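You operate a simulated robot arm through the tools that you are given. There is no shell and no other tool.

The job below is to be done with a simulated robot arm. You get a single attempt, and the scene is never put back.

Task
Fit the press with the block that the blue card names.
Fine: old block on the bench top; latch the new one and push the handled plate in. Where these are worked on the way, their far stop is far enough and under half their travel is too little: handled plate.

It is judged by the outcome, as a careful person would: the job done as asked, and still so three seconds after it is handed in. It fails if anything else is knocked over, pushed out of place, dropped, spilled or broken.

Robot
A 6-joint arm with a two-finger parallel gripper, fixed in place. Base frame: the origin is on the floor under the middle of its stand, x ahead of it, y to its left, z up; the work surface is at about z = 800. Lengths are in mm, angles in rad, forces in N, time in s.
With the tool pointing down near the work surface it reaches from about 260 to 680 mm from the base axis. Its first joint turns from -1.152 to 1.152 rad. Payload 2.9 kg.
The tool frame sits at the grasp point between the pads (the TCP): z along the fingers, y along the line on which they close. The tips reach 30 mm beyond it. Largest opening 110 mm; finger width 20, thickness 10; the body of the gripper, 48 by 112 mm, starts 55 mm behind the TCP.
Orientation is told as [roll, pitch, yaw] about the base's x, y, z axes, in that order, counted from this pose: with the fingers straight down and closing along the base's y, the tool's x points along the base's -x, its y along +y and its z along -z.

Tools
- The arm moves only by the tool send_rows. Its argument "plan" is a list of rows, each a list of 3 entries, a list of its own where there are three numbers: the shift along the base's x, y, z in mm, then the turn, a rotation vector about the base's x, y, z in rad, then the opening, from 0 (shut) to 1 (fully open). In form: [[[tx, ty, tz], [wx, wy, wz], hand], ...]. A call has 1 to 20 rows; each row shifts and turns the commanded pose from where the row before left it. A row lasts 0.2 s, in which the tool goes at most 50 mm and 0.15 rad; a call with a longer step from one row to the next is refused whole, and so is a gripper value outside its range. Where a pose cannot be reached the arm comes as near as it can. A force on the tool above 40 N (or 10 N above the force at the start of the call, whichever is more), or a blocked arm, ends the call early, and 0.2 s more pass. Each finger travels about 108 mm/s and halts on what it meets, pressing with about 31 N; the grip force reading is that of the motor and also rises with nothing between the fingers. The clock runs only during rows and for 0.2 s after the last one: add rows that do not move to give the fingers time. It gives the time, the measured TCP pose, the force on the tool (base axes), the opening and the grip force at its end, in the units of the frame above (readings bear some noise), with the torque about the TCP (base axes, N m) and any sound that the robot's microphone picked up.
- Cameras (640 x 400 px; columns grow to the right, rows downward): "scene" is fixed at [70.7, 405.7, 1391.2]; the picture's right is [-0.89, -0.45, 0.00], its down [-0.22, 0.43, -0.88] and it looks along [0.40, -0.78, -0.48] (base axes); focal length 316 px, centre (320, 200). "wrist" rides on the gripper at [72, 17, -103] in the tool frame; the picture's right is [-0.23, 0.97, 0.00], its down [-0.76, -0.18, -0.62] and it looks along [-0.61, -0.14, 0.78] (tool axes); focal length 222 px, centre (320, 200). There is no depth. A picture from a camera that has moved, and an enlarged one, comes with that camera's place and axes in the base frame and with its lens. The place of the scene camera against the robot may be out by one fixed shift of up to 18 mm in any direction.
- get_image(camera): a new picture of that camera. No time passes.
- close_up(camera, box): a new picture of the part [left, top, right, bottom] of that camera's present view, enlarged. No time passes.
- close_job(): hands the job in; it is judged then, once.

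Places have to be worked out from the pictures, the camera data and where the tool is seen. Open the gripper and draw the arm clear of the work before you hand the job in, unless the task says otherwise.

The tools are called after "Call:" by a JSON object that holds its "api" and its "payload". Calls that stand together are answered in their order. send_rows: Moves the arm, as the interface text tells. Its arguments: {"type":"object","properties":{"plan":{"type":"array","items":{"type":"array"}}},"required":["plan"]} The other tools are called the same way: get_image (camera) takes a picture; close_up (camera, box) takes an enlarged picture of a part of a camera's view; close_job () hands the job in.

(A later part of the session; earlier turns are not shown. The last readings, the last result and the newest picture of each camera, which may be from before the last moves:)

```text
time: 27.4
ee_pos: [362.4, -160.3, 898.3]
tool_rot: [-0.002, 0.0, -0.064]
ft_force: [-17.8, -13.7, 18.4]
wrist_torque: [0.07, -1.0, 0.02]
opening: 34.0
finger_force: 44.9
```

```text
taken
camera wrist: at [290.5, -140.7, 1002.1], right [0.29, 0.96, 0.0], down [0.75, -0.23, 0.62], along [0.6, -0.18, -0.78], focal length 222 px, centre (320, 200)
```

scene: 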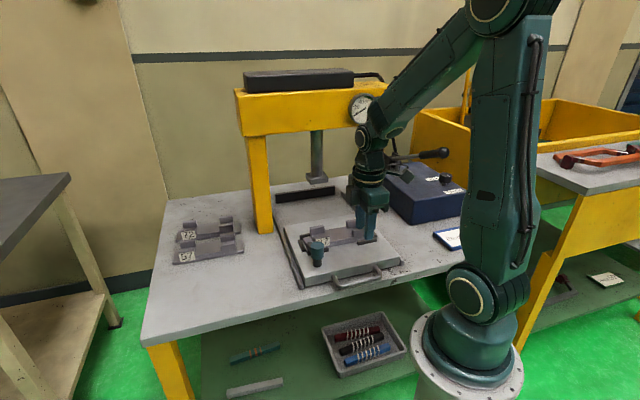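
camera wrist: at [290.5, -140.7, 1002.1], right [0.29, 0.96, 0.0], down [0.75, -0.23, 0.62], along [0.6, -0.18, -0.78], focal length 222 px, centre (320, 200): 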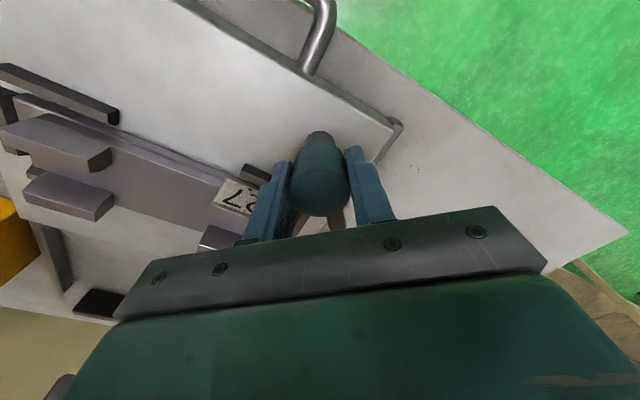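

Turned 0.72 rad so far, no resisting torque, only a small side load. I shift slightly to relieve it and continue the turn.

Call:
{"api": "send_rows", "payload": {"plan": [[[-0.9, -0.7, 0.6], [0, 0, 0.08], 0.15], [[0, 0, 0], [0, 0, 0.1], 0.15], [[0, 0, 0], [0, 0, 0.1], 0.15], [[0, 0, 0], [0, 0, 0.1], 0.15], [[0, 0, 0], [0, 0, 0.1], 0.15]]}}

Call:
{"api": "get_image", "payload": {"camera": "wrist"}}

Call:
{"api": "close_up", "payload": {"camera": "scene", "box": [270, 200, 410, 290]}}

```text
time: 28.6
ee_pos: [361.5, -160.1, 898.3]
tool_rot: [0.001, -0.001, 0.419]
ft_force: [1.0, 1.1, -8.6]
wrist_torque: [-0.75, 0.13, 0.01]
opening: 33.9
finger_force: 45.4
```

```text
taken
camera wrist: at [288.0, -176.0, 1002.2], right [-0.19, 0.98, 0.0], down [0.77, 0.15, 0.62], along [0.61, 0.12, -0.78], focal length 222 px, centre (320, 200)
```

wrist: 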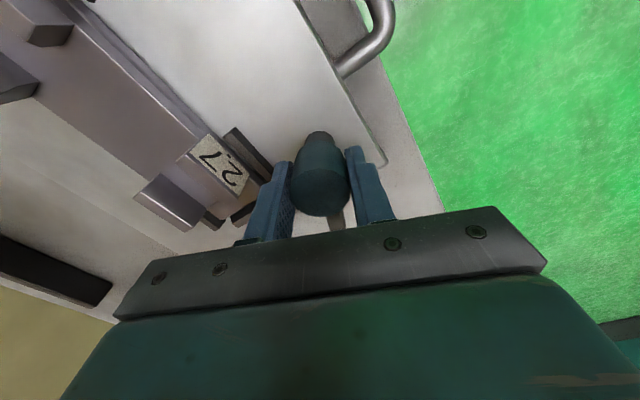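

```text
4.44 times, centred on (340, 245) of scene
camera zoom: at [70.8, 405.7, 1391.2], right [-0.89, -0.45, 0.0], down [-0.22, 0.43, -0.88], along [0.4, -0.78, -0.48], focal length 1406 px, centre (231, 0)
```

zoom: 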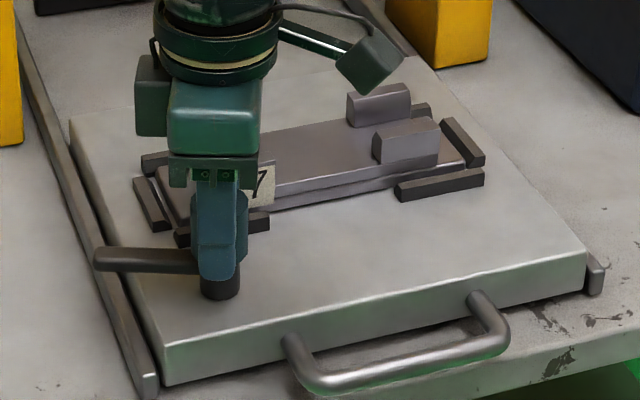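

The arm has swung clear of the block to the +e side. I turn it the last 20° so that it is fully out of the way.

Call:
{"api": "send_rows", "payload": {"plan": [[[0, 0, 0], [0, 0, 0.09], 0.15], [[0, 0, 0], [0, 0, 0.09], 0.15], [[0, 0, 0], [0, 0, 0.09], 0.15], [[0, 0, 0], [0, 0, 0.08], 0.15]]}}

```text
time: 29.6
ee_pos: [361.4, -161.3, 898.0]
tool_rot: [0.002, 0.003, 0.767]
ft_force: [1.2, 0.6, -25.4]
wrist_torque: [0.55, -0.53, 0.01]
opening: 33.8
finger_force: 45.1
```

The arm is turned about 1.55 rad. I release the knob and rise straight up, then look at the nest.

Call:
{"api": "send_rows", "payload": {"plan": [[[0, 0, 0], [0, 0, 0], 0.4], [[0, 0, 0], [0, 0, 0], 0.55], [[0, 0, 0], [0, 0, 0], 0.55], [[0, 0, 25], [0, 0, 0], 0.55], [[0, 0, 40], [0, 0, 0], 0.7], [[0, 0, 45], [0, 0, 0], 1], [[0, 0, 0], [0, 0, 0], 1]]}}

Call:
{"api": "get_image", "payload": {"camera": "wrist"}}

Call:
{"api": "close_up", "payload": {"camera": "scene", "box": [270, 200, 410, 290]}}

```text
time: 31.2
ee_pos: [361.0, -159.3, 1007.9]
tool_rot: [0.001, -0.002, 0.766]
ft_force: [-0.1, 0.5, 0.0]
wrist_torque: [-0.01, 0.01, 0.02]
opening: 109.8
finger_force: 0.0
```

```text
taken
camera wrist: at [297.5, -198.6, 1111.5], right [-0.51, 0.86, 0.0], down [0.67, 0.4, 0.62], along [0.54, 0.32, -0.78], focal length 222 px, centre (320, 200)
```

wrist: 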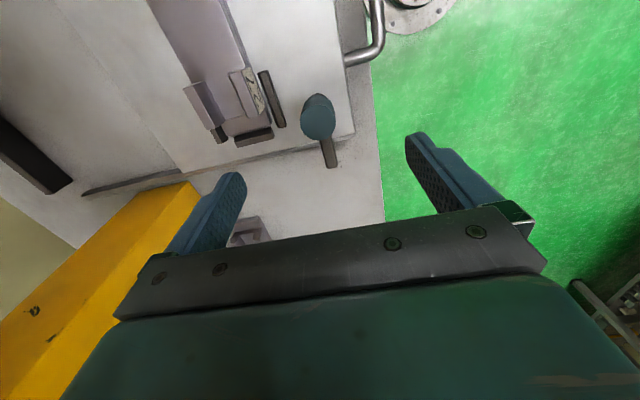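

```text
4.44 times, centred on (340, 245) of scene
camera zoom: at [70.7, 405.7, 1391.2], right [-0.89, -0.45, 0.0], down [-0.22, 0.43, -0.88], along [0.4, -0.78, -0.48], focal length 1406 px, centre (231, 0)
```

zoom: 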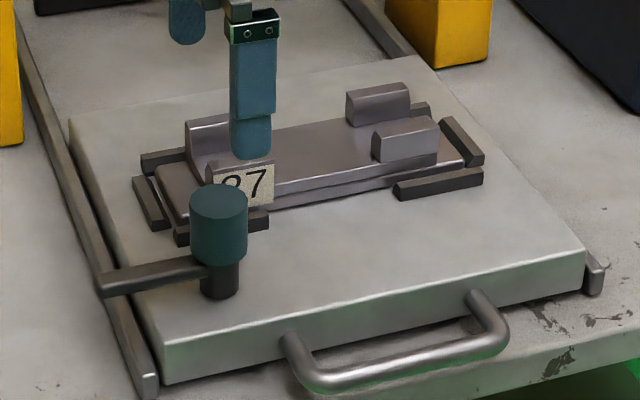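

The arm is fully out of the way. I now view the old block and nest from straight ahead, with the camera's right aligned to the press's side direction.

Call:
{"api": "send_rows", "payload": {"plan": [[[-1, -15.5, 0], [0, 0, -0.132], 1], [[-1, -15.5, 0], [0, 0, -0.132], 1], [[-1, -15.5, 0], [0, 0, -0.132], 1], [[-1, -15.5, 0], [0, 0, -0.132], 1], [[-1, -15.5, 0], [0, 0, -0.132], 1], [[-1, -15.5, 0], [0, 0, -0.132], 1], [[-1, -15.5, 0], [0, 0, -0.132], 1], [[-1, -15.5, 0], [0, 0, -0.132], 1], [[-1, -15.5, 0], [0, 0, -0.132], 1], [[-1, -15.5, 0], [0, 0, -0.132], 1], [[0, 0, 0], [0, 0, 0], 1], [[0, 0, 0], [0, 0, 0], 1]]}}

Call:
{"api": "get_image", "payload": {"camera": "wrist"}}

Call:
{"api": "close_up", "payload": {"camera": "wrist", "box": [180, 20, 460, 195]}}

```text
time: 33.8
ee_pos: [352.3, -317.7, 1008.8]
tool_rot: [-0.001, 0.001, -0.554]
ft_force: [0.0, 0.0, -0.6]
wrist_torque: [-0.02, -0.02, 0.02]
opening: 109.7
finger_force: 0.2
```

```text
taken
camera wrist: at [299.6, -267.4, 1113.1], right [0.71, 0.71, 0.0], down [0.55, -0.55, 0.62], along [0.44, -0.44, -0.78], focal length 222 px, centre (320, 200)
```

wrist: 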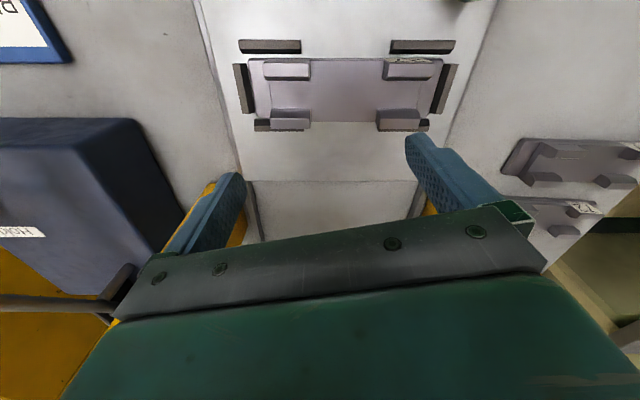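

```text
2.29 times, centred on (320, 108) of wrist
camera zoom: at [299.6, -267.4, 1113.1], right [0.71, 0.71, 0.0], down [0.55, -0.55, 0.62], along [0.44, -0.44, -0.78], focal length 508 px, centre (320, 411)
```

zoom: 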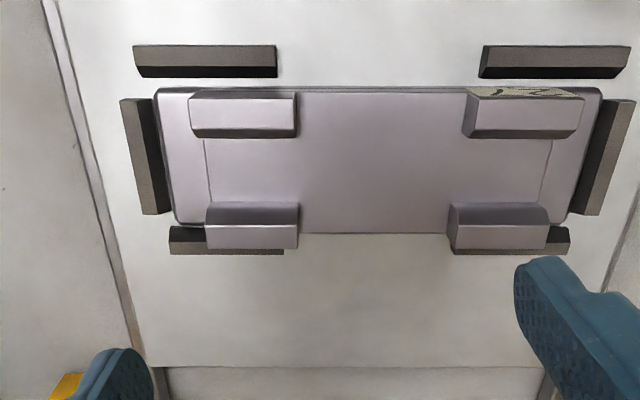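

The block measures about 207×60 mm, centred at s≈460, l≈49 in press axes — that is (360,-291) — with jaw tops at z≈878 and gaps between the nest bars at its middle. I turn to yaw 0.785 so the fingers close across its width, above its centre.

Call:
{"api": "send_rows", "payload": {"plan": [[[0.8, 2.7, -4], [0, 0, 0.134], 1], [[0.8, 2.7, -4], [0, 0, 0.134], 1], [[0.8, 2.7, -4], [0, 0, 0.134], 1], [[0.8, 2.7, -4], [0, 0, 0.134], 1], [[0.8, 2.7, -4], [0, 0, 0.134], 1], [[0.8, 2.7, -4], [0, 0, 0.134], 1], [[0.8, 2.7, -4], [0, 0, 0.134], 0.9], [[0.8, 2.7, -4], [0, 0, 0.134], 0.8], [[0.8, 2.7, -4], [0, 0, 0.134], 0.78], [[0.8, 2.7, -4], [0, 0, 0.134], 0.78], [[0, 0, 0], [0, 0, 0], 0.78], [[0, 0, 0], [0, 0, 0], 0.78]]}}

Call:
{"api": "get_image", "payload": {"camera": "wrist"}}

Call:
{"api": "close_up", "payload": {"camera": "scene", "box": [250, 180, 410, 290]}}

```text
time: 36.4
ee_pos: [359.5, -289.5, 969.4]
tool_rot: [-0.001, 0.001, 0.786]
ft_force: [0.3, 0.5, -0.6]
wrist_torque: [-0.04, 0.03, 0.0]
opening: 85.7
finger_force: 0.1
```

```text
taken
camera wrist: at [296.2, -329.8, 1073.4], right [-0.53, 0.85, 0.0], down [0.66, 0.41, 0.62], along [0.53, 0.33, -0.78], focal length 222 px, centre (320, 200)
```

wrist: 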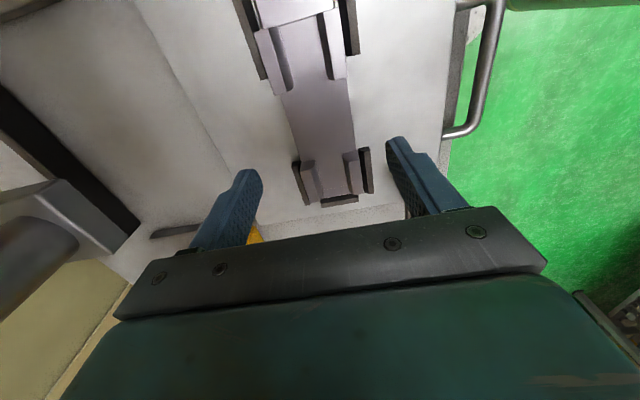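

```text
3.64 times, centred on (330, 235) of scene
camera zoom: at [70.7, 405.7, 1391.2], right [-0.89, -0.45, 0.0], down [-0.22, 0.43, -0.88], along [0.4, -0.78, -0.48], focal length 1150 px, centre (284, 73)
```

zoom: 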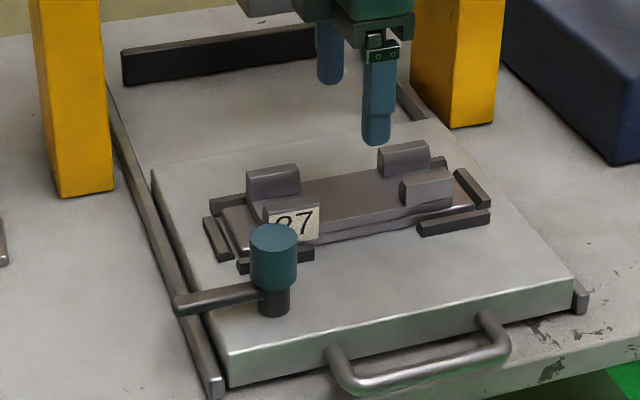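

I enlarge the wrist view to verify the centring over the block before descending.

Call:
{"api": "close_up", "payload": {"camera": "wrist", "box": [220, 0, 420, 210]}}

```text
1.90 times, centred on (320, 105) of wrist
camera zoom: at [296.2, -329.8, 1073.4], right [-0.53, 0.85, 0.0], down [0.66, 0.41, 0.62], along [0.53, 0.33, -0.78], focal length 423 px, centre (320, 381)
```

zoom: 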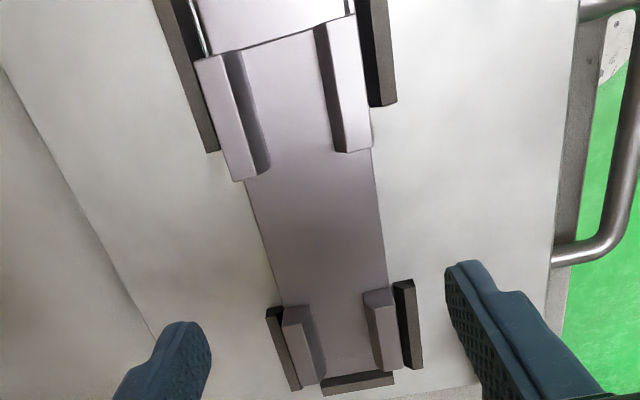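

The block's centre is confirmed at s≈460, l≈49, right under the TCP. I descend to z≈874 (tips about 4 mm above the plate).

Call:
{"api": "send_rows", "payload": {"plan": [[[0.5, -0.5, -30], [0, 0, 0], 0.78], [[0, 0, -30], [0, 0, 0], 0.78], [[0, 0, -22], [0, 0, 0], 0.78], [[0, 0, -12], [0, 0, 0], 0.78], [[0, 0, 0], [0, 0, 0], 0.78]]}}

Call:
{"api": "get_image", "payload": {"camera": "wrist"}}

Call:
{"api": "close_up", "payload": {"camera": "scene", "box": [270, 180, 410, 280]}}

```text
time: 37.6
ee_pos: [361.1, -288.4, 873.7]
tool_rot: [0.002, 0.002, 0.786]
ft_force: [0.3, -0.1, 0.5]
wrist_torque: [-0.01, 0.02, 0.01]
opening: 85.8
finger_force: 0.0
```

```text
taken
camera wrist: at [298.4, -329.5, 978.2], right [-0.53, 0.85, 0.0], down [0.66, 0.41, 0.62], along [0.53, 0.33, -0.78], focal length 222 px, centre (320, 200)
```

wrist: 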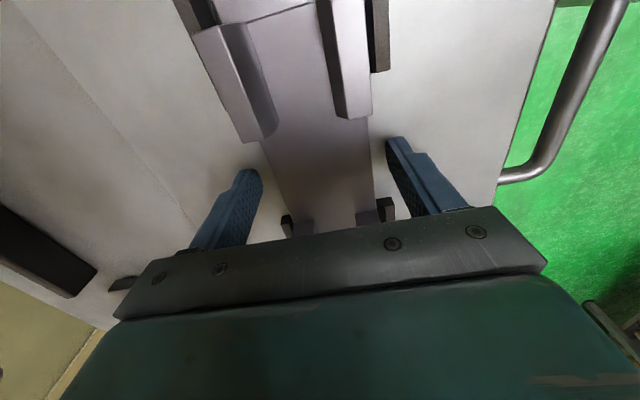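

```text
4.00 times, centred on (340, 230) of scene
camera zoom: at [70.7, 405.7, 1391.2], right [-0.89, -0.45, 0.0], down [-0.22, 0.43, -0.88], along [0.4, -0.78, -0.48], focal length 1265 px, centre (240, 80)
```

zoom: 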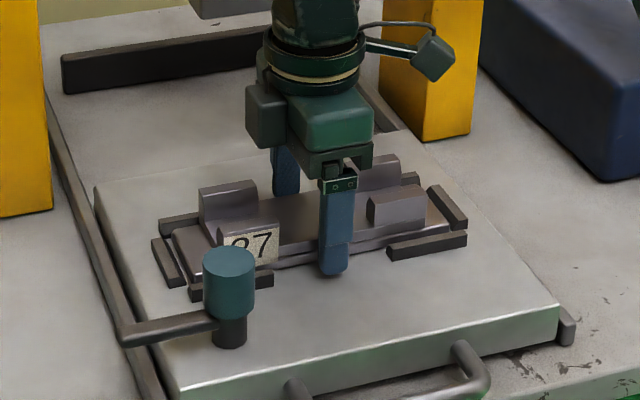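

The fingers are on both sides of the block at mid-length. I close on it.

Call:
{"api": "send_rows", "payload": {"plan": [[[0, 0, 0], [0, 0, 0], 0.65], [[0, 0, 0], [0, 0, 0], 0.5], [[0, 0, 0], [0, 0, 0], 0.35], [[0, 0, 0], [0, 0, 0], 0.35]]}}

Call:
{"api": "get_image", "payload": {"camera": "wrist"}}

```text
time: 38.6
ee_pos: [361.3, -288.9, 874.4]
tool_rot: [0.001, 0.0, 0.787]
ft_force: [-1.6, 0.6, -0.8]
wrist_torque: [0.02, 0.13, -0.02]
opening: 59.6
finger_force: 31.0
```

```text
taken
camera wrist: at [298.3, -329.5, 978.4], right [-0.53, 0.85, 0.0], down [0.66, 0.41, 0.62], along [0.53, 0.33, -0.78], focal length 222 px, centre (320, 200)
```

wrist: 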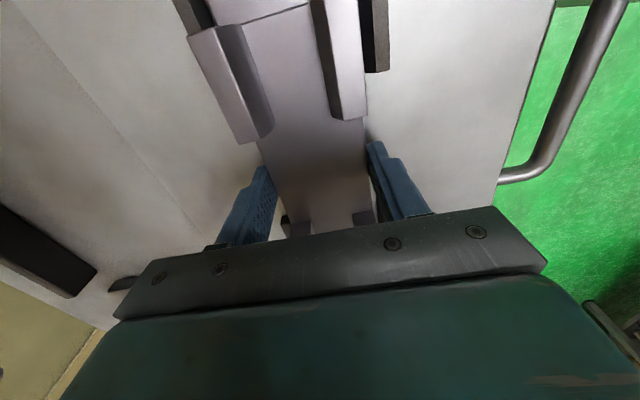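

The block is held at 59.6 mm with 31 N. I take a reference close-up of how it sits in the grip, then lift slowly.

Call:
{"api": "close_up", "payload": {"camera": "wrist", "box": [180, 0, 420, 240]}}

Call:
{"api": "send_rows", "payload": {"plan": [[[0, 0, 4], [0, 0, 0], 0.35], [[0, 0, 8], [0, 0, 0], 0.35], [[0, 0, 10], [0, 0, 0], 0.35], [[0, 0, 0], [0, 0, 0], 0.35]]}}

Call:
{"api": "close_up", "payload": {"camera": "wrist", "box": [180, 0, 420, 240]}}

Call:
{"api": "close_up", "payload": {"camera": "scene", "box": [270, 180, 410, 280]}}

```text
1.67 times, centred on (300, 120) of wrist
camera zoom: at [298.3, -329.5, 978.4], right [-0.53, 0.85, 0.0], down [0.66, 0.41, 0.62], along [0.53, 0.33, -0.78], focal length 370 px, centre (353, 333)
```

zoom: 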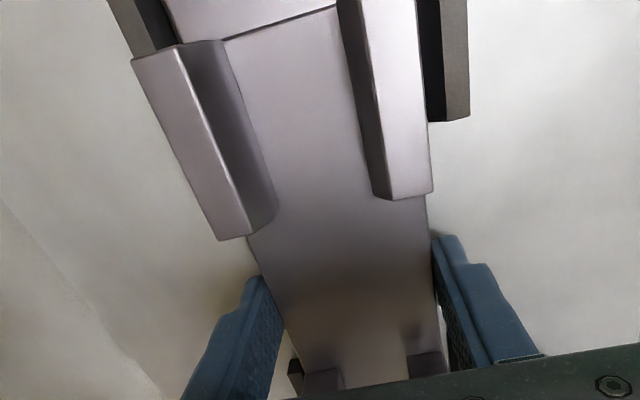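

```text
time: 39.6
ee_pos: [359.2, -289.8, 896.2]
tool_rot: [-0.001, -0.001, 0.788]
ft_force: [0.3, -0.8, -5.1]
wrist_torque: [0.02, -0.02, 0.01]
opening: 59.8
finger_force: 30.5
```

```text
1.67 times, centred on (300, 120) of wrist
camera zoom: at [296.7, -330.5, 1000.8], right [-0.53, 0.85, 0.0], down [0.66, 0.41, 0.62], along [0.53, 0.33, -0.78], focal length 370 px, centre (353, 333)
```

zoom: 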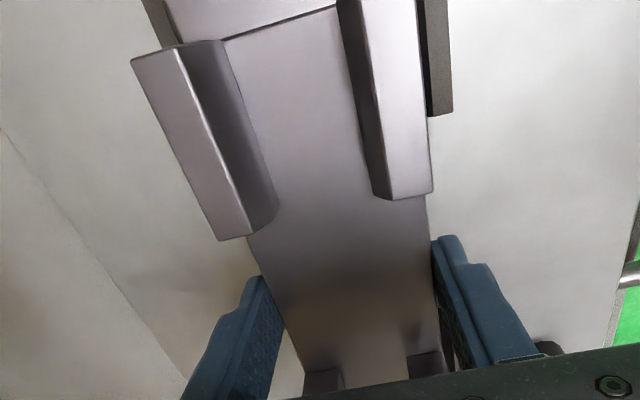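

```text
4.00 times, centred on (340, 230) of scene
camera zoom: at [70.8, 405.7, 1391.2], right [-0.89, -0.45, 0.0], down [-0.22, 0.43, -0.88], along [0.4, -0.78, -0.48], focal length 1265 px, centre (240, 80)
```

zoom: 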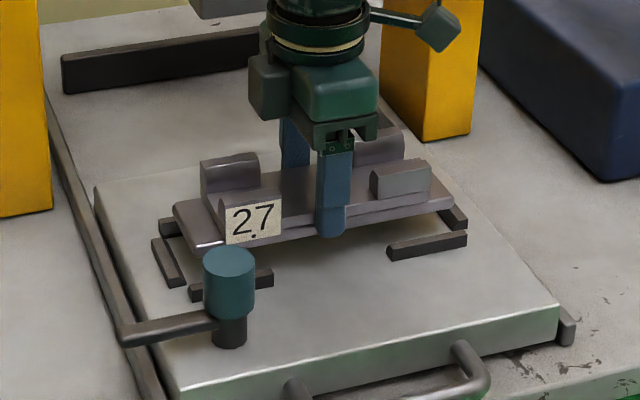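

The block came up level and clean (about 0.5 kg). I lift it to z≈990 and carry it to the free bench area at about (537,-50), in front of the spare blocks.

Call:
{"api": "send_rows", "payload": {"plan": [[[0, 0, 30], [0, 0, 0], 0.35], [[0, 0, 32], [0, 0, 0], 0.35], [[0, 0, 32], [0, 0, 0], 0.35], [[12, 16, 0], [0, 0, 0], 0.35], [[20, 27, 0], [0, 0, 0], 0.35], [[22, 30, 0], [0, 0, 0], 0.35], [[22, 30, 0], [0, 0, 0], 0.35], [[22, 30, 0], [0, 0, 0], 0.35], [[22, 30, 0], [0, 0, 0], 0.35], [[22, 30, 0], [0, 0, 0], 0.35], [[20, 27, 0], [0, 0, 0], 0.35], [[15, 19.6, 0], [0, 0, 0], 0.35], [[0, 0, 0], [0, 0, 0], 0.35]]}}

Call:
{"api": "get_image", "payload": {"camera": "wrist"}}

Call:
{"api": "get_image", "payload": {"camera": "scene"}}

```text
time: 42.4
ee_pos: [540.0, -49.3, 989.5]
tool_rot: [0.0, 0.0, 0.785]
ft_force: [0.8, -0.5, -5.1]
wrist_torque: [0.0, 0.04, -0.02]
opening: 59.7
finger_force: 30.4
```

```text
taken
camera wrist: at [476.3, -90.5, 1093.2], right [-0.53, 0.85, 0.0], down [0.66, 0.41, 0.62], along [0.53, 0.33, -0.78], focal length 222 px, centre (320, 200)
```

wrist: 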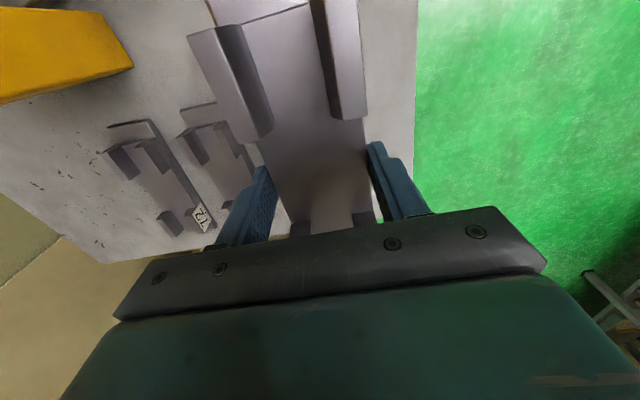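

```text
taken
```

scene: 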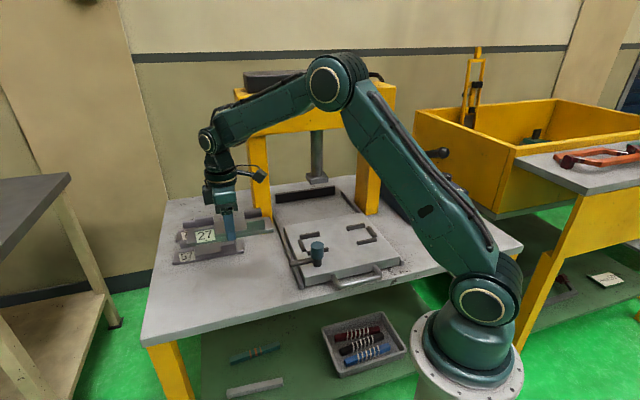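

The block hangs over a clear bench area at s≈416, l≈346, at least 80 mm from block 57. I lower it to just above the bench.

Call:
{"api": "send_rows", "payload": {"plan": [[[0, 0, -30], [0, 0, 0], 0.35], [[0, 0, -40], [0, 0, 0], 0.35], [[0, 0, -40], [0, 0, 0], 0.35], [[0, 0, -25], [0, 0, 0], 0.35], [[0, 0, -12], [0, 0, 0], 0.35], [[0, 0, 0], [0, 0, 0], 0.35]]}}

Call:
{"api": "close_up", "payload": {"camera": "scene", "box": [160, 200, 320, 310]}}

```text
time: 43.8
ee_pos: [536.1, -50.8, 842.7]
tool_rot: [0.001, 0.002, 0.787]
ft_force: [0.1, -0.7, -4.8]
wrist_torque: [0.01, 0.03, 0.01]
opening: 59.6
finger_force: 31.1
```

```text
3.64 times, centred on (240, 255) of scene
camera zoom: at [70.8, 405.7, 1391.2], right [-0.89, -0.45, 0.0], down [-0.22, 0.43, -0.88], along [0.4, -0.78, -0.48], focal length 1150 px, centre (611, 0)
```

zoom: 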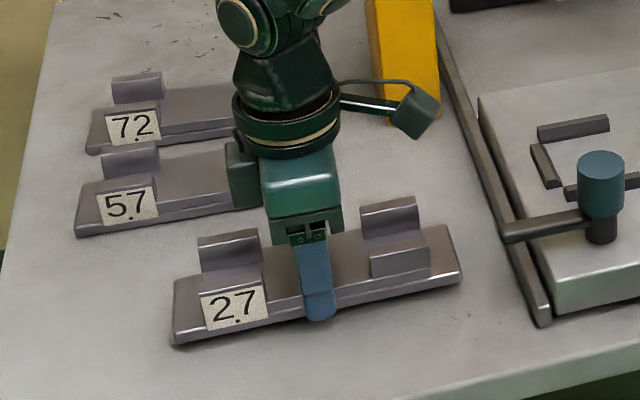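

It is just above the bench with free space around. I lower in small steps until it touches.

Call:
{"api": "send_rows", "payload": {"plan": [[[0, 0, -2], [0, 0, 0], 0.35], [[0, 0, -2], [0, 0, 0], 0.35], [[0, 0, -2], [0, 0, 0], 0.35], [[0, 0, 0], [0, 0, 0], 0.35]]}}

```text
time: 44.8
ee_pos: [537.5, -49.1, 837.3]
tool_rot: [0.002, 0.001, 0.787]
ft_force: [0.4, 0.4, -6.0]
wrist_torque: [0.01, 0.01, 0.0]
opening: 60.0
finger_force: 30.7
```

Call:
{"api": "send_rows", "payload": {"plan": [[[0, 0, -1.5], [0, 0, 0], 0.35], [[0, 0, -1.5], [0, 0, 0], 0.35], [[0, 0, 0], [0, 0, 0], 0.35]]}}

```text
time: 45.6
ee_pos: [537.9, -48.3, 835.4]
tool_rot: [0.001, 0.002, 0.788]
ft_force: [-0.5, 0.3, -5.8]
wrist_torque: [0.0, 0.03, 0.01]
opening: 59.7
finger_force: 30.8
```

Still carrying its weight at z≈834, so no contact yet. I continue down by 1 mm steps.

Call:
{"api": "send_rows", "payload": {"plan": [[[0, 0, -1], [0, 0, 0], 0.35], [[0, 0, -1], [0, 0, 0], 0.35], [[0, 0, 0], [0, 0, 0], 0.35]]}}

```text
time: 46.4
ee_pos: [537.7, -48.7, 835.2]
tool_rot: [-0.002, -0.002, 0.787]
ft_force: [-7.8, 2.2, 23.9]
wrist_torque: [0.01, 0.49, -0.11]
opening: 59.8
finger_force: 31.3
```

The block touched the bench (Fz +24 N). I ease off 1.3 mm, open, and rise.

Call:
{"api": "send_rows", "payload": {"plan": [[[0, 0, 1.3], [0, 0, 0], 0.35], [[0, 0, 0], [0, 0, 0], 0.6], [[0, 0, 0], [0, 0, 0], 0.75], [[0, 0, 0], [0, 0, 0], 0.78], [[0, 0, 20], [0, 0, 0], 0.78], [[0, 0, 40], [0, 0, 0], 0.78], [[0, 0, 45], [0, 0, 0], 0.78], [[0, 0, 0], [0, 0, 0], 0.78]]}}

Call:
{"api": "get_image", "payload": {"camera": "wrist"}}

Call:
{"api": "get_image", "payload": {"camera": "scene"}}

```text
time: 48.2
ee_pos: [533.0, -50.6, 939.1]
tool_rot: [-0.001, 0.001, 0.788]
ft_force: [0.0, -0.1, 0.1]
wrist_torque: [0.0, -0.01, 0.0]
opening: 86.0
finger_force: 0.0
```

```text
taken
camera wrist: at [469.9, -91.6, 1043.0], right [-0.53, 0.85, 0.0], down [0.66, 0.41, 0.62], along [0.53, 0.33, -0.78], focal length 222 px, centre (320, 200)
```

wrist: 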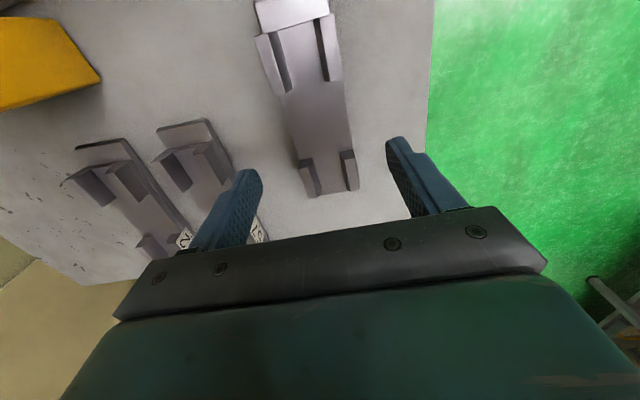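

```text
taken
```

scene: 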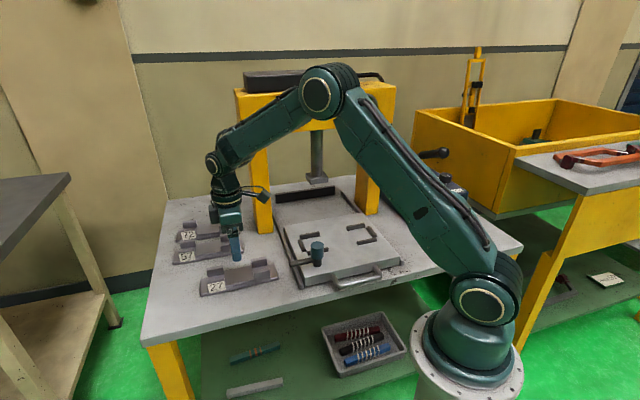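

The old block rests on the bench, upright, near nothing else. I now move over block 57 to measure it and test the reach there.

Call:
{"api": "send_rows", "payload": {"plan": [[[24, -11, 0], [0, 0, 0], 0.8], [[26, -12, 0], [0, 0, 0], 0.8], [[26, -12, 0], [0, 0, 0], 0.8], [[26, -12, 0], [0, 0, 0], 0.8], [[24, -11, 0], [0, 0, 0], 0.8], [[0, 0, 0], [0, 0, 0], 0.8], [[0, 0, 0], [0, 0, 0], 0.8]]}}

Call:
{"api": "get_image", "payload": {"camera": "wrist"}}

Call:
{"api": "close_up", "payload": {"camera": "wrist", "box": [160, 0, 440, 215]}}

```text
time: 49.8
ee_pos: [660.6, -107.0, 938.3]
tool_rot: [0.001, -0.001, 0.787]
ft_force: [-0.1, 0.5, -0.2]
wrist_torque: [0.01, -0.01, 0.0]
opening: 88.0
finger_force: 0.0
```

```text
taken
camera wrist: at [597.0, -148.0, 1042.6], right [-0.53, 0.85, 0.0], down [0.66, 0.41, 0.62], along [0.53, 0.33, -0.78], focal length 222 px, centre (320, 200)
```

wrist: 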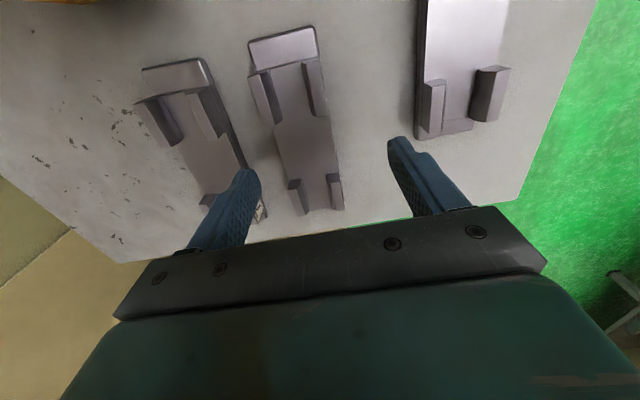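

```text
1.86 times, centred on (300, 108) of wrist
camera zoom: at [597.0, -148.0, 1042.6], right [-0.53, 0.85, 0.0], down [0.66, 0.41, 0.62], along [0.53, 0.33, -0.78], focal length 413 px, centre (357, 372)
```

zoom: 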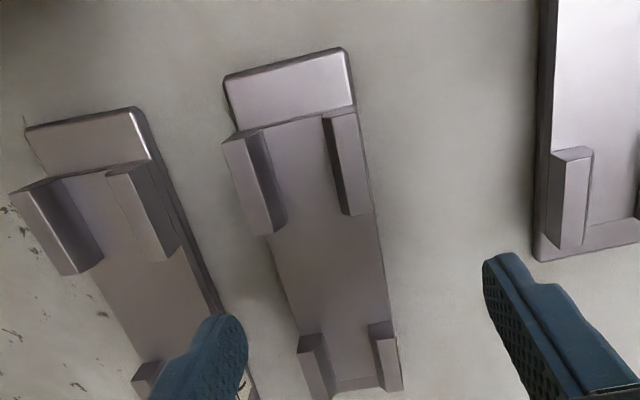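

I enlarge block 57 further to get its exact position and heading.

Call:
{"api": "close_up", "payload": {"camera": "wrist", "box": [230, 15, 360, 96]}}

Call:
{"api": "close_up", "payload": {"camera": "wrist", "box": [230, 96, 390, 230]}}

```text
4.92 times, centred on (295, 56) of wrist
camera zoom: at [597.0, -148.0, 1042.6], right [-0.53, 0.85, 0.0], down [0.66, 0.41, 0.62], along [0.53, 0.33, -0.78], focal length 1094 px, centre (443, 911)
```

zoom: 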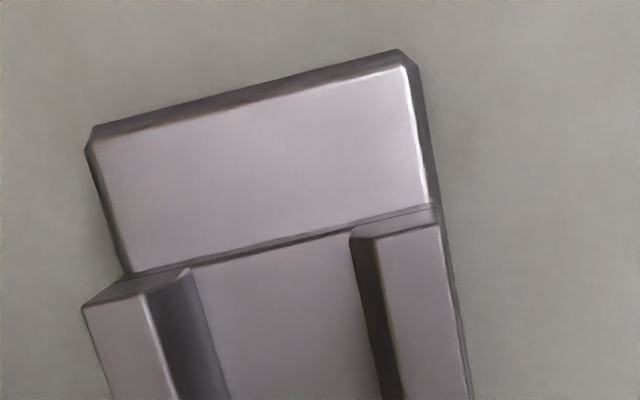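

```text
2.99 times, centred on (310, 163) of wrist
camera zoom: at [597.0, -148.0, 1042.6], right [-0.53, 0.85, 0.0], down [0.66, 0.41, 0.62], along [0.53, 0.33, -0.78], focal length 663 px, centre (350, 310)
```

zoom: 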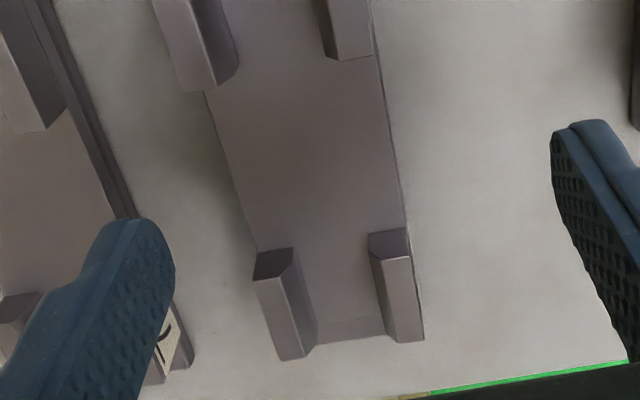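

Block 57 is centred at about s≈566, l≈421 — (698,-102) — and turned about 0.042 rad clockwise from the press axes; that is about 705 mm out, at the edge of reach. I try the pose above it first.

Call:
{"api": "send_rows", "payload": {"plan": [[[12, 2, 0], [0, 0, -0.015], 0.75], [[12, 2, 0], [0, 0, -0.015], 0.75], [[10.5, 1.5, 0], [0, 0, -0.013], 0.75], [[0, 0, 0], [0, 0, 0], 0.75], [[0, 0, 0], [0, 0, 0], 0.75]]}}

Call:
{"api": "get_image", "payload": {"camera": "wrist"}}

```text
time: 51.0
ee_pos: [669.8, -100.5, 936.9]
tool_rot: [0.0, -0.001, 0.743]
ft_force: [-1.6, -0.2, 0.7]
wrist_torque: [-0.01, -0.01, 0.01]
opening: 82.6
finger_force: 0.1
out of reach, approached as far as the arm can: row 1, 2, 3
```

```text
taken
camera wrist: at [604.9, -139.0, 1040.6], right [-0.49, 0.87, 0.0], down [0.68, 0.38, 0.62], along [0.54, 0.31, -0.78], focal length 222 px, centre (320, 200)
```

wrist: 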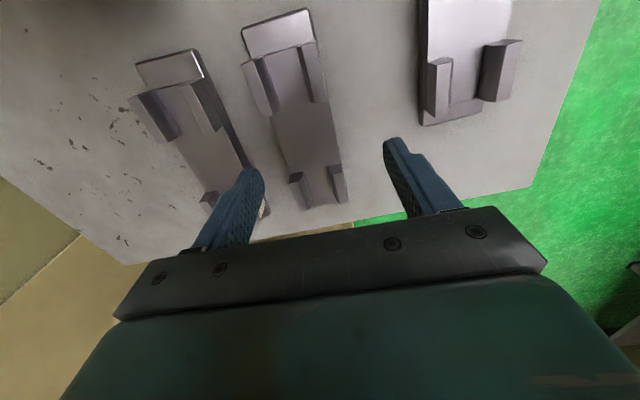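

The straight-down pose runs out of reach at about 677 mm. I tilt the tool about its closing axis (fingers pointing outward along the block) by 0.36 rad, which brings the wrist closer while the pads stay parallel to the block's sides.

Call:
{"api": "send_rows", "payload": {"plan": [[[0, 0, 0], [0.0812, -0.0884, 0], 0.75], [[0, 0, 0], [0.0812, -0.0884, 0], 0.75], [[0, 0, 0], [0.0812, -0.0884, 0], 0.75], [[0, 0, 0], [0, 0, 0], 0.75], [[0, 0, 0], [0, 0, 0], 0.75]]}}

Call:
{"api": "get_image", "payload": {"camera": "wrist"}}

Call:
{"api": "get_image", "payload": {"camera": "scene"}}

```text
time: 52.2
ee_pos: [670.5, -102.4, 937.8]
tool_rot: [0.0, -0.362, 0.743]
ft_force: [-0.4, 0.3, 0.3]
wrist_torque: [0.0, -0.01, 0.0]
opening: 82.4
finger_force: 0.1
```

```text
taken
camera wrist: at [581.3, -162.0, 1009.0], right [-0.5, 0.86, 0.08], down [0.48, 0.2, 0.85], along [0.72, 0.47, -0.52], focal length 222 px, centre (320, 200)
```

wrist: 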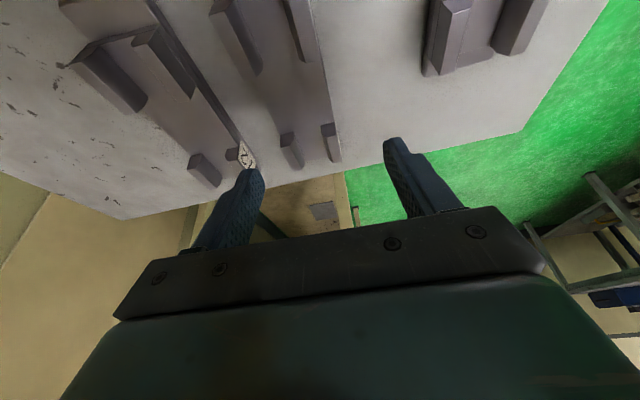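

```text
taken
```

scene: 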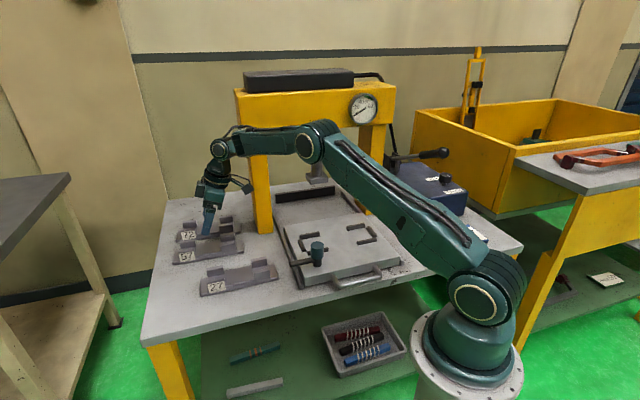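

The tilt worked and the TCP stayed at (670,-102). I move outward to the block's centre at height to test the reach in this posture.

Call:
{"api": "send_rows", "payload": {"plan": [[[10, 0, 0], [0, 0, 0], 0.75], [[10, 0.2, 0], [0, 0, 0], 0.75], [[7.5, 0.2, 0], [0, 0, 0], 0.75], [[0, 0, 0], [0, 0, 0], 0.75], [[0, 0, 0], [0, 0, 0], 0.75]]}}

Call:
{"api": "get_image", "payload": {"camera": "wrist"}}

```text
time: 53.4
ee_pos: [691.4, -104.3, 936.0]
tool_rot: [0.001, -0.36, 0.743]
ft_force: [0.2, -1.5, 0.1]
wrist_torque: [-0.01, 0.01, -0.02]
opening: 82.9
finger_force: 0.0
out of reach, approached as far as the arm can: row 3
```

```text
taken
camera wrist: at [603.0, -163.7, 1007.2], right [-0.5, 0.86, 0.08], down [0.48, 0.2, 0.85], along [0.72, 0.47, -0.52], focal length 222 px, centre (320, 200)
```

wrist: 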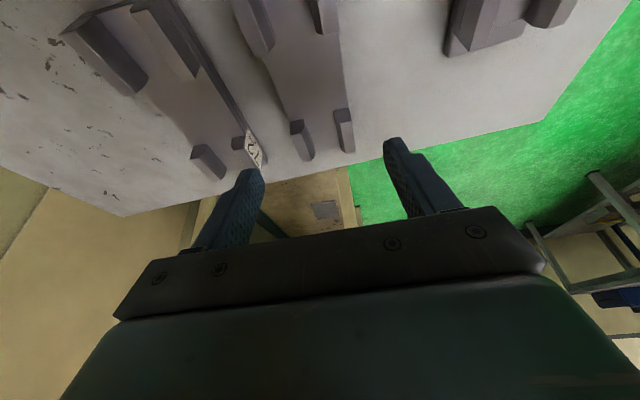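

Nearly there: (691,-104), about 7 mm short. I tilt by another 0.1 rad and take the remaining shift.

Call:
{"api": "send_rows", "payload": {"plan": [[[0, 0, 0], [0.0677, -0.0736, 0], 0.75], [[3.2, 1.1, 0], [0, 0, 0], 0.75], [[3.2, 1.0, 0], [0, 0, 0], 0.75], [[0, 0, 0], [0, 0, 0], 0.75], [[0, 0, 0], [0, 0, 0], 0.75]]}}

```text
time: 54.6
ee_pos: [698.0, -101.5, 935.4]
tool_rot: [0.001, -0.462, 0.745]
ft_force: [-0.7, -0.4, 0.1]
wrist_torque: [-0.02, 0.01, -0.01]
opening: 82.5
finger_force: 0.1
```

Reached (698,-101.5) with no complaint. I check the picture from here before descending.

Call:
{"api": "get_image", "payload": {"camera": "wrist"}}

Call:
{"api": "close_up", "payload": {"camera": "scene", "box": [150, 170, 310, 310]}}

```text
taken
camera wrist: at [604.7, -166.3, 995.9], right [-0.51, 0.85, 0.1], down [0.42, 0.14, 0.9], along [0.75, 0.5, -0.43], focal length 222 px, centre (320, 200)
```

wrist: 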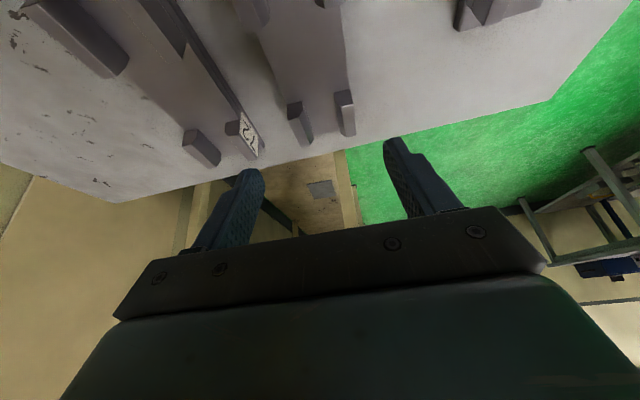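

```text
2.86 times, centred on (230, 240) of scene
camera zoom: at [70.7, 405.7, 1391.2], right [-0.89, -0.45, 0.0], down [-0.22, 0.43, -0.88], along [0.4, -0.78, -0.48], focal length 904 px, centre (577, 86)
```

zoom: 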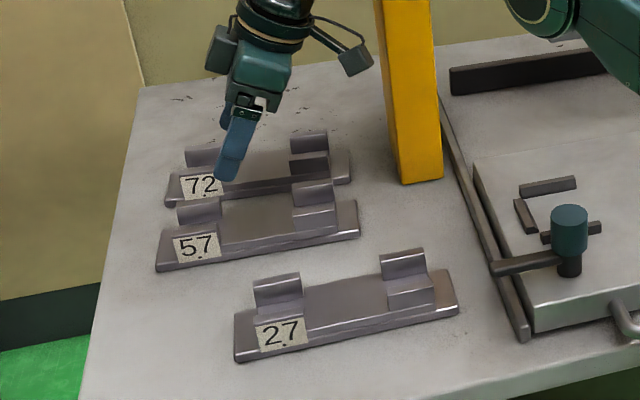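

The fingers are centred over the block's width. I descend vertically to just above the block's slab level and check.

Call:
{"api": "send_rows", "payload": {"plan": [[[0, 0, -25], [0, 0, 0], 0.75], [[0, 0, -25], [0, 0, 0], 0.75], [[0, 0, -20], [0, 0, 0], 0.75], [[0, 0, 0], [0, 0, 0], 0.75], [[0, 0, 0], [0, 0, 0], 0.75]]}}

Call:
{"api": "get_image", "payload": {"camera": "wrist"}}

Call:
{"api": "close_up", "payload": {"camera": "scene", "box": [150, 190, 290, 290]}}

```text
time: 55.8
ee_pos: [696.6, -101.5, 864.8]
tool_rot: [0.0, -0.459, 0.745]
ft_force: [0.1, -1.2, -0.6]
wrist_torque: [-0.02, 0.03, 0.0]
opening: 82.8
finger_force: 0.0
```

```text
taken
camera wrist: at [603.1, -165.5, 925.1], right [-0.51, 0.85, 0.1], down [0.42, 0.14, 0.9], along [0.75, 0.5, -0.43], focal length 222 px, centre (320, 200)
```

wrist: 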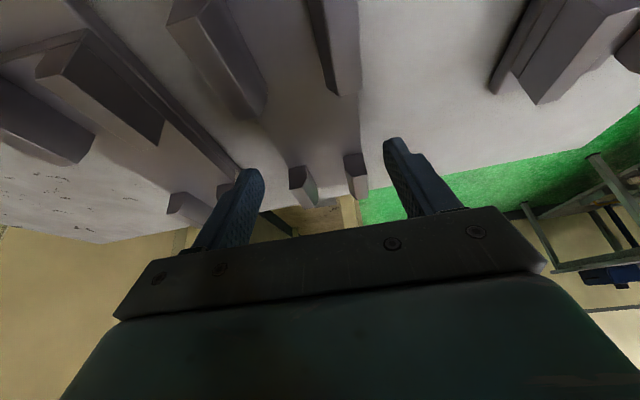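

```text
4.00 times, centred on (220, 240) of scene
camera zoom: at [70.7, 405.7, 1391.2], right [-0.89, -0.45, 0.0], down [-0.22, 0.43, -0.88], along [0.4, -0.78, -0.48], focal length 1265 px, centre (720, 40)
```

zoom: 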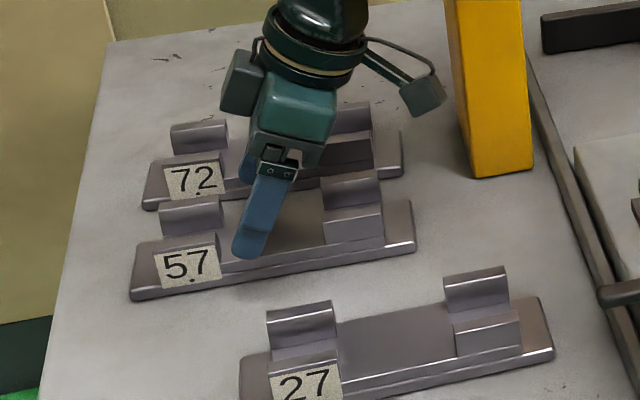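

All clear on both sides. I shift 6 mm back along the block so the pad contact is near its middle, and lower to z≈835.

Call:
{"api": "send_rows", "payload": {"plan": [[[-4.4, -4.1, -10], [0, 0, 0], 0.75], [[0, 0, -10], [0, 0, 0], 0.75], [[0, 0, -6], [0, 0, 0], 0.75], [[0, 0, -3], [0, 0, 0], 0.75], [[0, 0, 0], [0, 0, 0], 0.75]]}}

Call:
{"api": "get_image", "payload": {"camera": "wrist"}}

Call:
{"api": "close_up", "payload": {"camera": "scene", "box": [150, 190, 290, 290]}}

```text
time: 57.0
ee_pos: [691.9, -104.6, 836.0]
tool_rot: [0.001, -0.458, 0.744]
ft_force: [0.2, 0.5, -0.2]
wrist_torque: [-0.02, 0.01, 0.03]
opening: 82.6
finger_force: 0.2
```

```text
taken
camera wrist: at [599.4, -170.3, 896.8], right [-0.51, 0.85, 0.1], down [0.42, 0.14, 0.9], along [0.75, 0.5, -0.43], focal length 222 px, centre (320, 200)
```

wrist: 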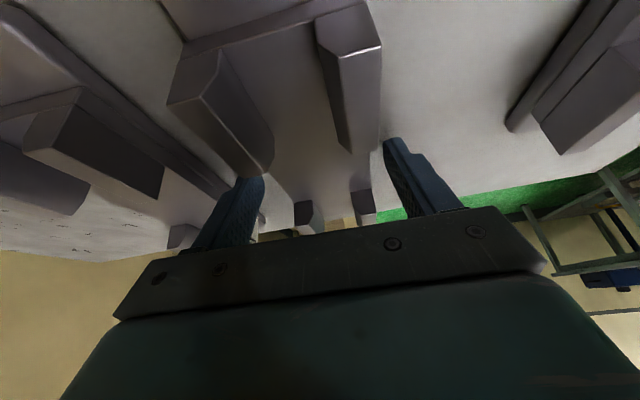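

```text
4.00 times, centred on (220, 240) of scene
camera zoom: at [70.7, 405.7, 1391.2], right [-0.89, -0.45, 0.0], down [-0.22, 0.43, -0.88], along [0.4, -0.78, -0.48], focal length 1265 px, centre (720, 40)
```

zoom: 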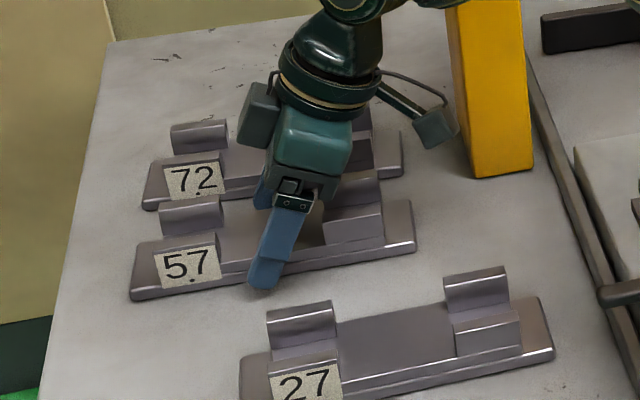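

The fingers straddle block 57 at mid-length. I close on it.

Call:
{"api": "send_rows", "payload": {"plan": [[[0, 0, 0], [0, 0, 0], 0.65], [[0, 0, 0], [0, 0, 0], 0.55], [[0, 0, 0], [0, 0, 0], 0.4], [[0, 0, 0], [0, 0, 0], 0.35], [[0, 0, 0], [0, 0, 0], 0.35]]}}

Call:
{"api": "get_image", "payload": {"camera": "wrist"}}

```text
time: 58.2
ee_pos: [692.6, -106.2, 836.8]
tool_rot: [0.0, -0.459, 0.743]
ft_force: [-1.5, 2.1, 0.3]
wrist_torque: [0.04, 0.2, -0.07]
opening: 59.7
finger_force: 31.2
```

```text
taken
camera wrist: at [599.4, -170.1, 897.0], right [-0.51, 0.85, 0.1], down [0.42, 0.14, 0.9], along [0.75, 0.5, -0.43], focal length 222 px, centre (320, 200)
```

wrist: 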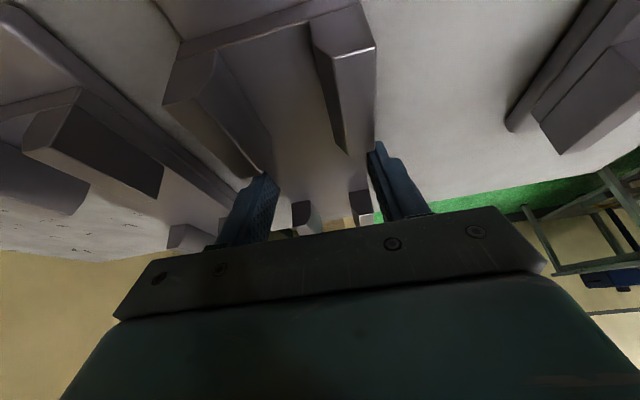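

Held at 59.7 mm. I lift slowly and check that it stays level.

Call:
{"api": "send_rows", "payload": {"plan": [[[0, 0, 4], [0, 0, 0], 0.35], [[0, 0, 8], [0, 0, 0], 0.35], [[0, 0, 15], [0, 0, 0], 0.35], [[0, 0, 18], [0, 0, 0], 0.35], [[0, 0, 0], [0, 0, 0], 0.35]]}}

Call:
{"api": "get_image", "payload": {"camera": "wrist"}}

Call:
{"api": "close_up", "payload": {"camera": "scene", "box": [150, 180, 290, 290]}}

```text
time: 59.4
ee_pos: [693.2, -106.2, 880.5]
tool_rot: [0.001, -0.46, 0.744]
ft_force: [0.3, 0.3, -5.2]
wrist_torque: [0.0, 0.03, 0.0]
opening: 60.0
finger_force: 30.9
```

```text
taken
camera wrist: at [600.5, -170.1, 941.9], right [-0.51, 0.85, 0.1], down [0.42, 0.14, 0.9], along [0.75, 0.5, -0.43], focal length 222 px, centre (320, 200)
```

wrist: 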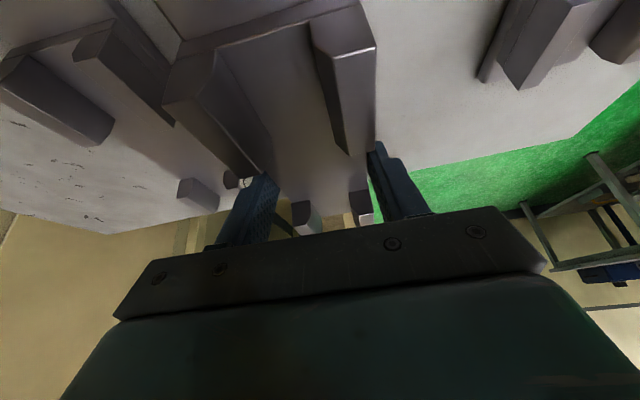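

```text
3.64 times, centred on (220, 235) of scene
camera zoom: at [70.8, 405.7, 1391.2], right [-0.89, -0.45, 0.0], down [-0.22, 0.43, -0.88], along [0.4, -0.78, -0.48], focal length 1150 px, centre (684, 73)
```

zoom: 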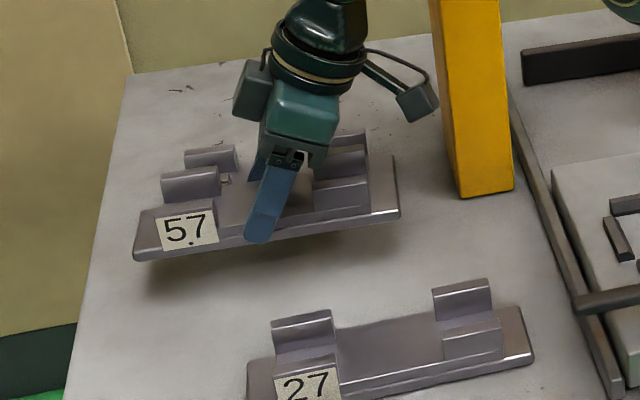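

Block 57 is level in the grip. I carry it to a nearer bench spot (block centre s≈530, l≈350), squaring it to the press axes, so that I can set it down and regrip it upright.

Call:
{"api": "send_rows", "payload": {"plan": [[[0, 0, 12], [0, 0, 0], 0.35], [[-14.8, -6, 0], [0, 0, 0.008], 0.35], [[-20, -7, 0], [0, 0, 0.012], 0.35], [[-20, -7, 0], [0, 0, 0.012], 0.35], [[-20, -6, 0], [0, 0, 0.01], 0.35], [[0, 0, 0], [0, 0, 0], 0.35], [[0, 0, 0], [0, 0, 0], 0.35]]}}

Call:
{"api": "get_image", "payload": {"camera": "wrist"}}

Call:
{"api": "close_up", "payload": {"camera": "scene", "box": [150, 170, 310, 300]}}

```text
time: 61.0
ee_pos: [618.0, -131.9, 890.9]
tool_rot: [0.002, -0.46, 0.785]
ft_force: [0.2, 0.1, -5.8]
wrist_torque: [0.02, 0.0, 0.0]
opening: 59.9
finger_force: 30.8
```

```text
taken
camera wrist: at [527.0, -199.4, 953.1], right [-0.54, 0.83, 0.1], down [0.41, 0.16, 0.9], along [0.73, 0.53, -0.43], focal length 222 px, centre (320, 200)
```

wrist: 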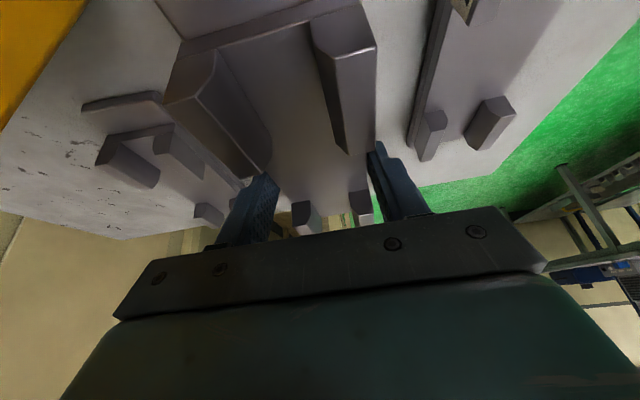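

```text
3.08 times, centred on (230, 235) of scene
camera zoom: at [70.8, 405.7, 1391.2], right [-0.89, -0.45, 0.0], down [-0.22, 0.43, -0.88], along [0.4, -0.78, -0.48], focal length 973 px, centre (597, 92)
```

zoom: 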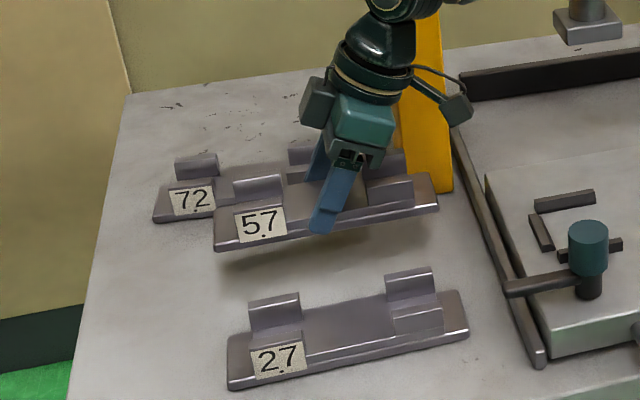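

The spot below is clear of block 72, block 27, the rail and the column. I lower towards the bench.

Call:
{"api": "send_rows", "payload": {"plan": [[[0, 0, -20], [0, 0, 0], 0.35], [[0, 0, -20], [0, 0, 0], 0.35], [[0, 0, -8], [0, 0, 0], 0.35], [[0, 0, -4], [0, 0, 0], 0.35], [[0, 0, 0], [0, 0, 0], 0.35]]}}

```text
time: 62.2
ee_pos: [619.2, -132.3, 840.9]
tool_rot: [-0.002, -0.457, 0.785]
ft_force: [1.0, 0.2, -4.8]
wrist_torque: [-0.01, 0.02, -0.01]
opening: 59.8
finger_force: 31.3
```

Call:
{"api": "send_rows", "payload": {"plan": [[[0, 0, -1.5], [0, 0, 0], 0.35], [[0, 0, -1.5], [0, 0, 0], 0.35], [[0, 0, -1], [0, 0, 0], 0.35], [[0, 0, 0], [0, 0, 0], 0.35]]}}

```text
time: 63.2
ee_pos: [618.5, -132.5, 837.3]
tool_rot: [0.0, -0.459, 0.785]
ft_force: [-0.4, 0.6, -5.6]
wrist_torque: [-0.02, 0.01, -0.01]
opening: 59.6
finger_force: 30.3
```

Still carrying the weight at z≈837; I go down a little more in 0.8 mm steps.

Call:
{"api": "send_rows", "payload": {"plan": [[[0, 0, -0.8], [0, 0, 0], 0.35], [[0, 0, -0.8], [0, 0, 0], 0.35], [[0, 0, 0], [0, 0, 0], 0.35]]}}

```text
time: 64.0
ee_pos: [618.7, -132.6, 835.9]
tool_rot: [0.001, -0.459, 0.784]
ft_force: [-0.9, -0.2, -1.4]
wrist_torque: [-0.13, 0.29, -0.03]
opening: 59.7
finger_force: 30.4
```

Contact has begun. I go down 0.6 mm more, then open and rise.

Call:
{"api": "send_rows", "payload": {"plan": [[[0, 0, -0.6], [0, 0, 0], 0.35], [[0, 0, 0], [0, 0, 0], 0.6], [[0, 0, 0], [0, 0, 0], 0.75], [[0, 0, 0], [0, 0, 0], 0.78], [[0, 0, 20], [0, 0, 0], 0.78], [[0, 0, 40], [0, 0, 0], 0.78], [[0, 0, 40], [0, 0, 0], 0.78], [[0, 0, 0], [0, 0, 0], 0.78]]}}

Call:
{"api": "close_up", "payload": {"camera": "scene", "box": [150, 170, 310, 300]}}

```text
time: 65.8
ee_pos: [615.9, -130.7, 934.6]
tool_rot: [0.0, -0.46, 0.786]
ft_force: [0.1, -0.9, 1.0]
wrist_torque: [0.01, -0.01, -0.01]
opening: 85.8
finger_force: 0.0
```

```text
3.08 times, centred on (230, 235) of scene
camera zoom: at [70.7, 405.7, 1391.2], right [-0.89, -0.45, 0.0], down [-0.22, 0.43, -0.88], along [0.4, -0.78, -0.48], focal length 973 px, centre (597, 92)
```

zoom: 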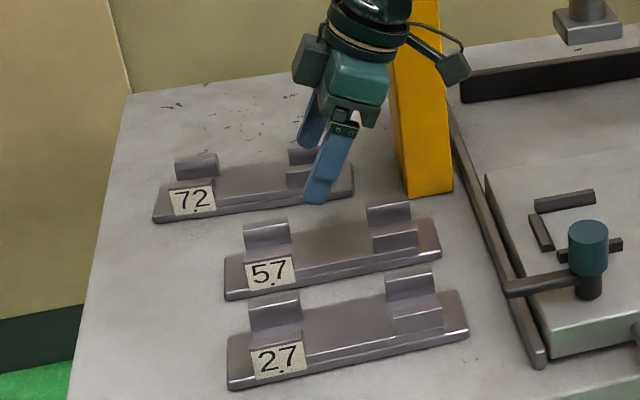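

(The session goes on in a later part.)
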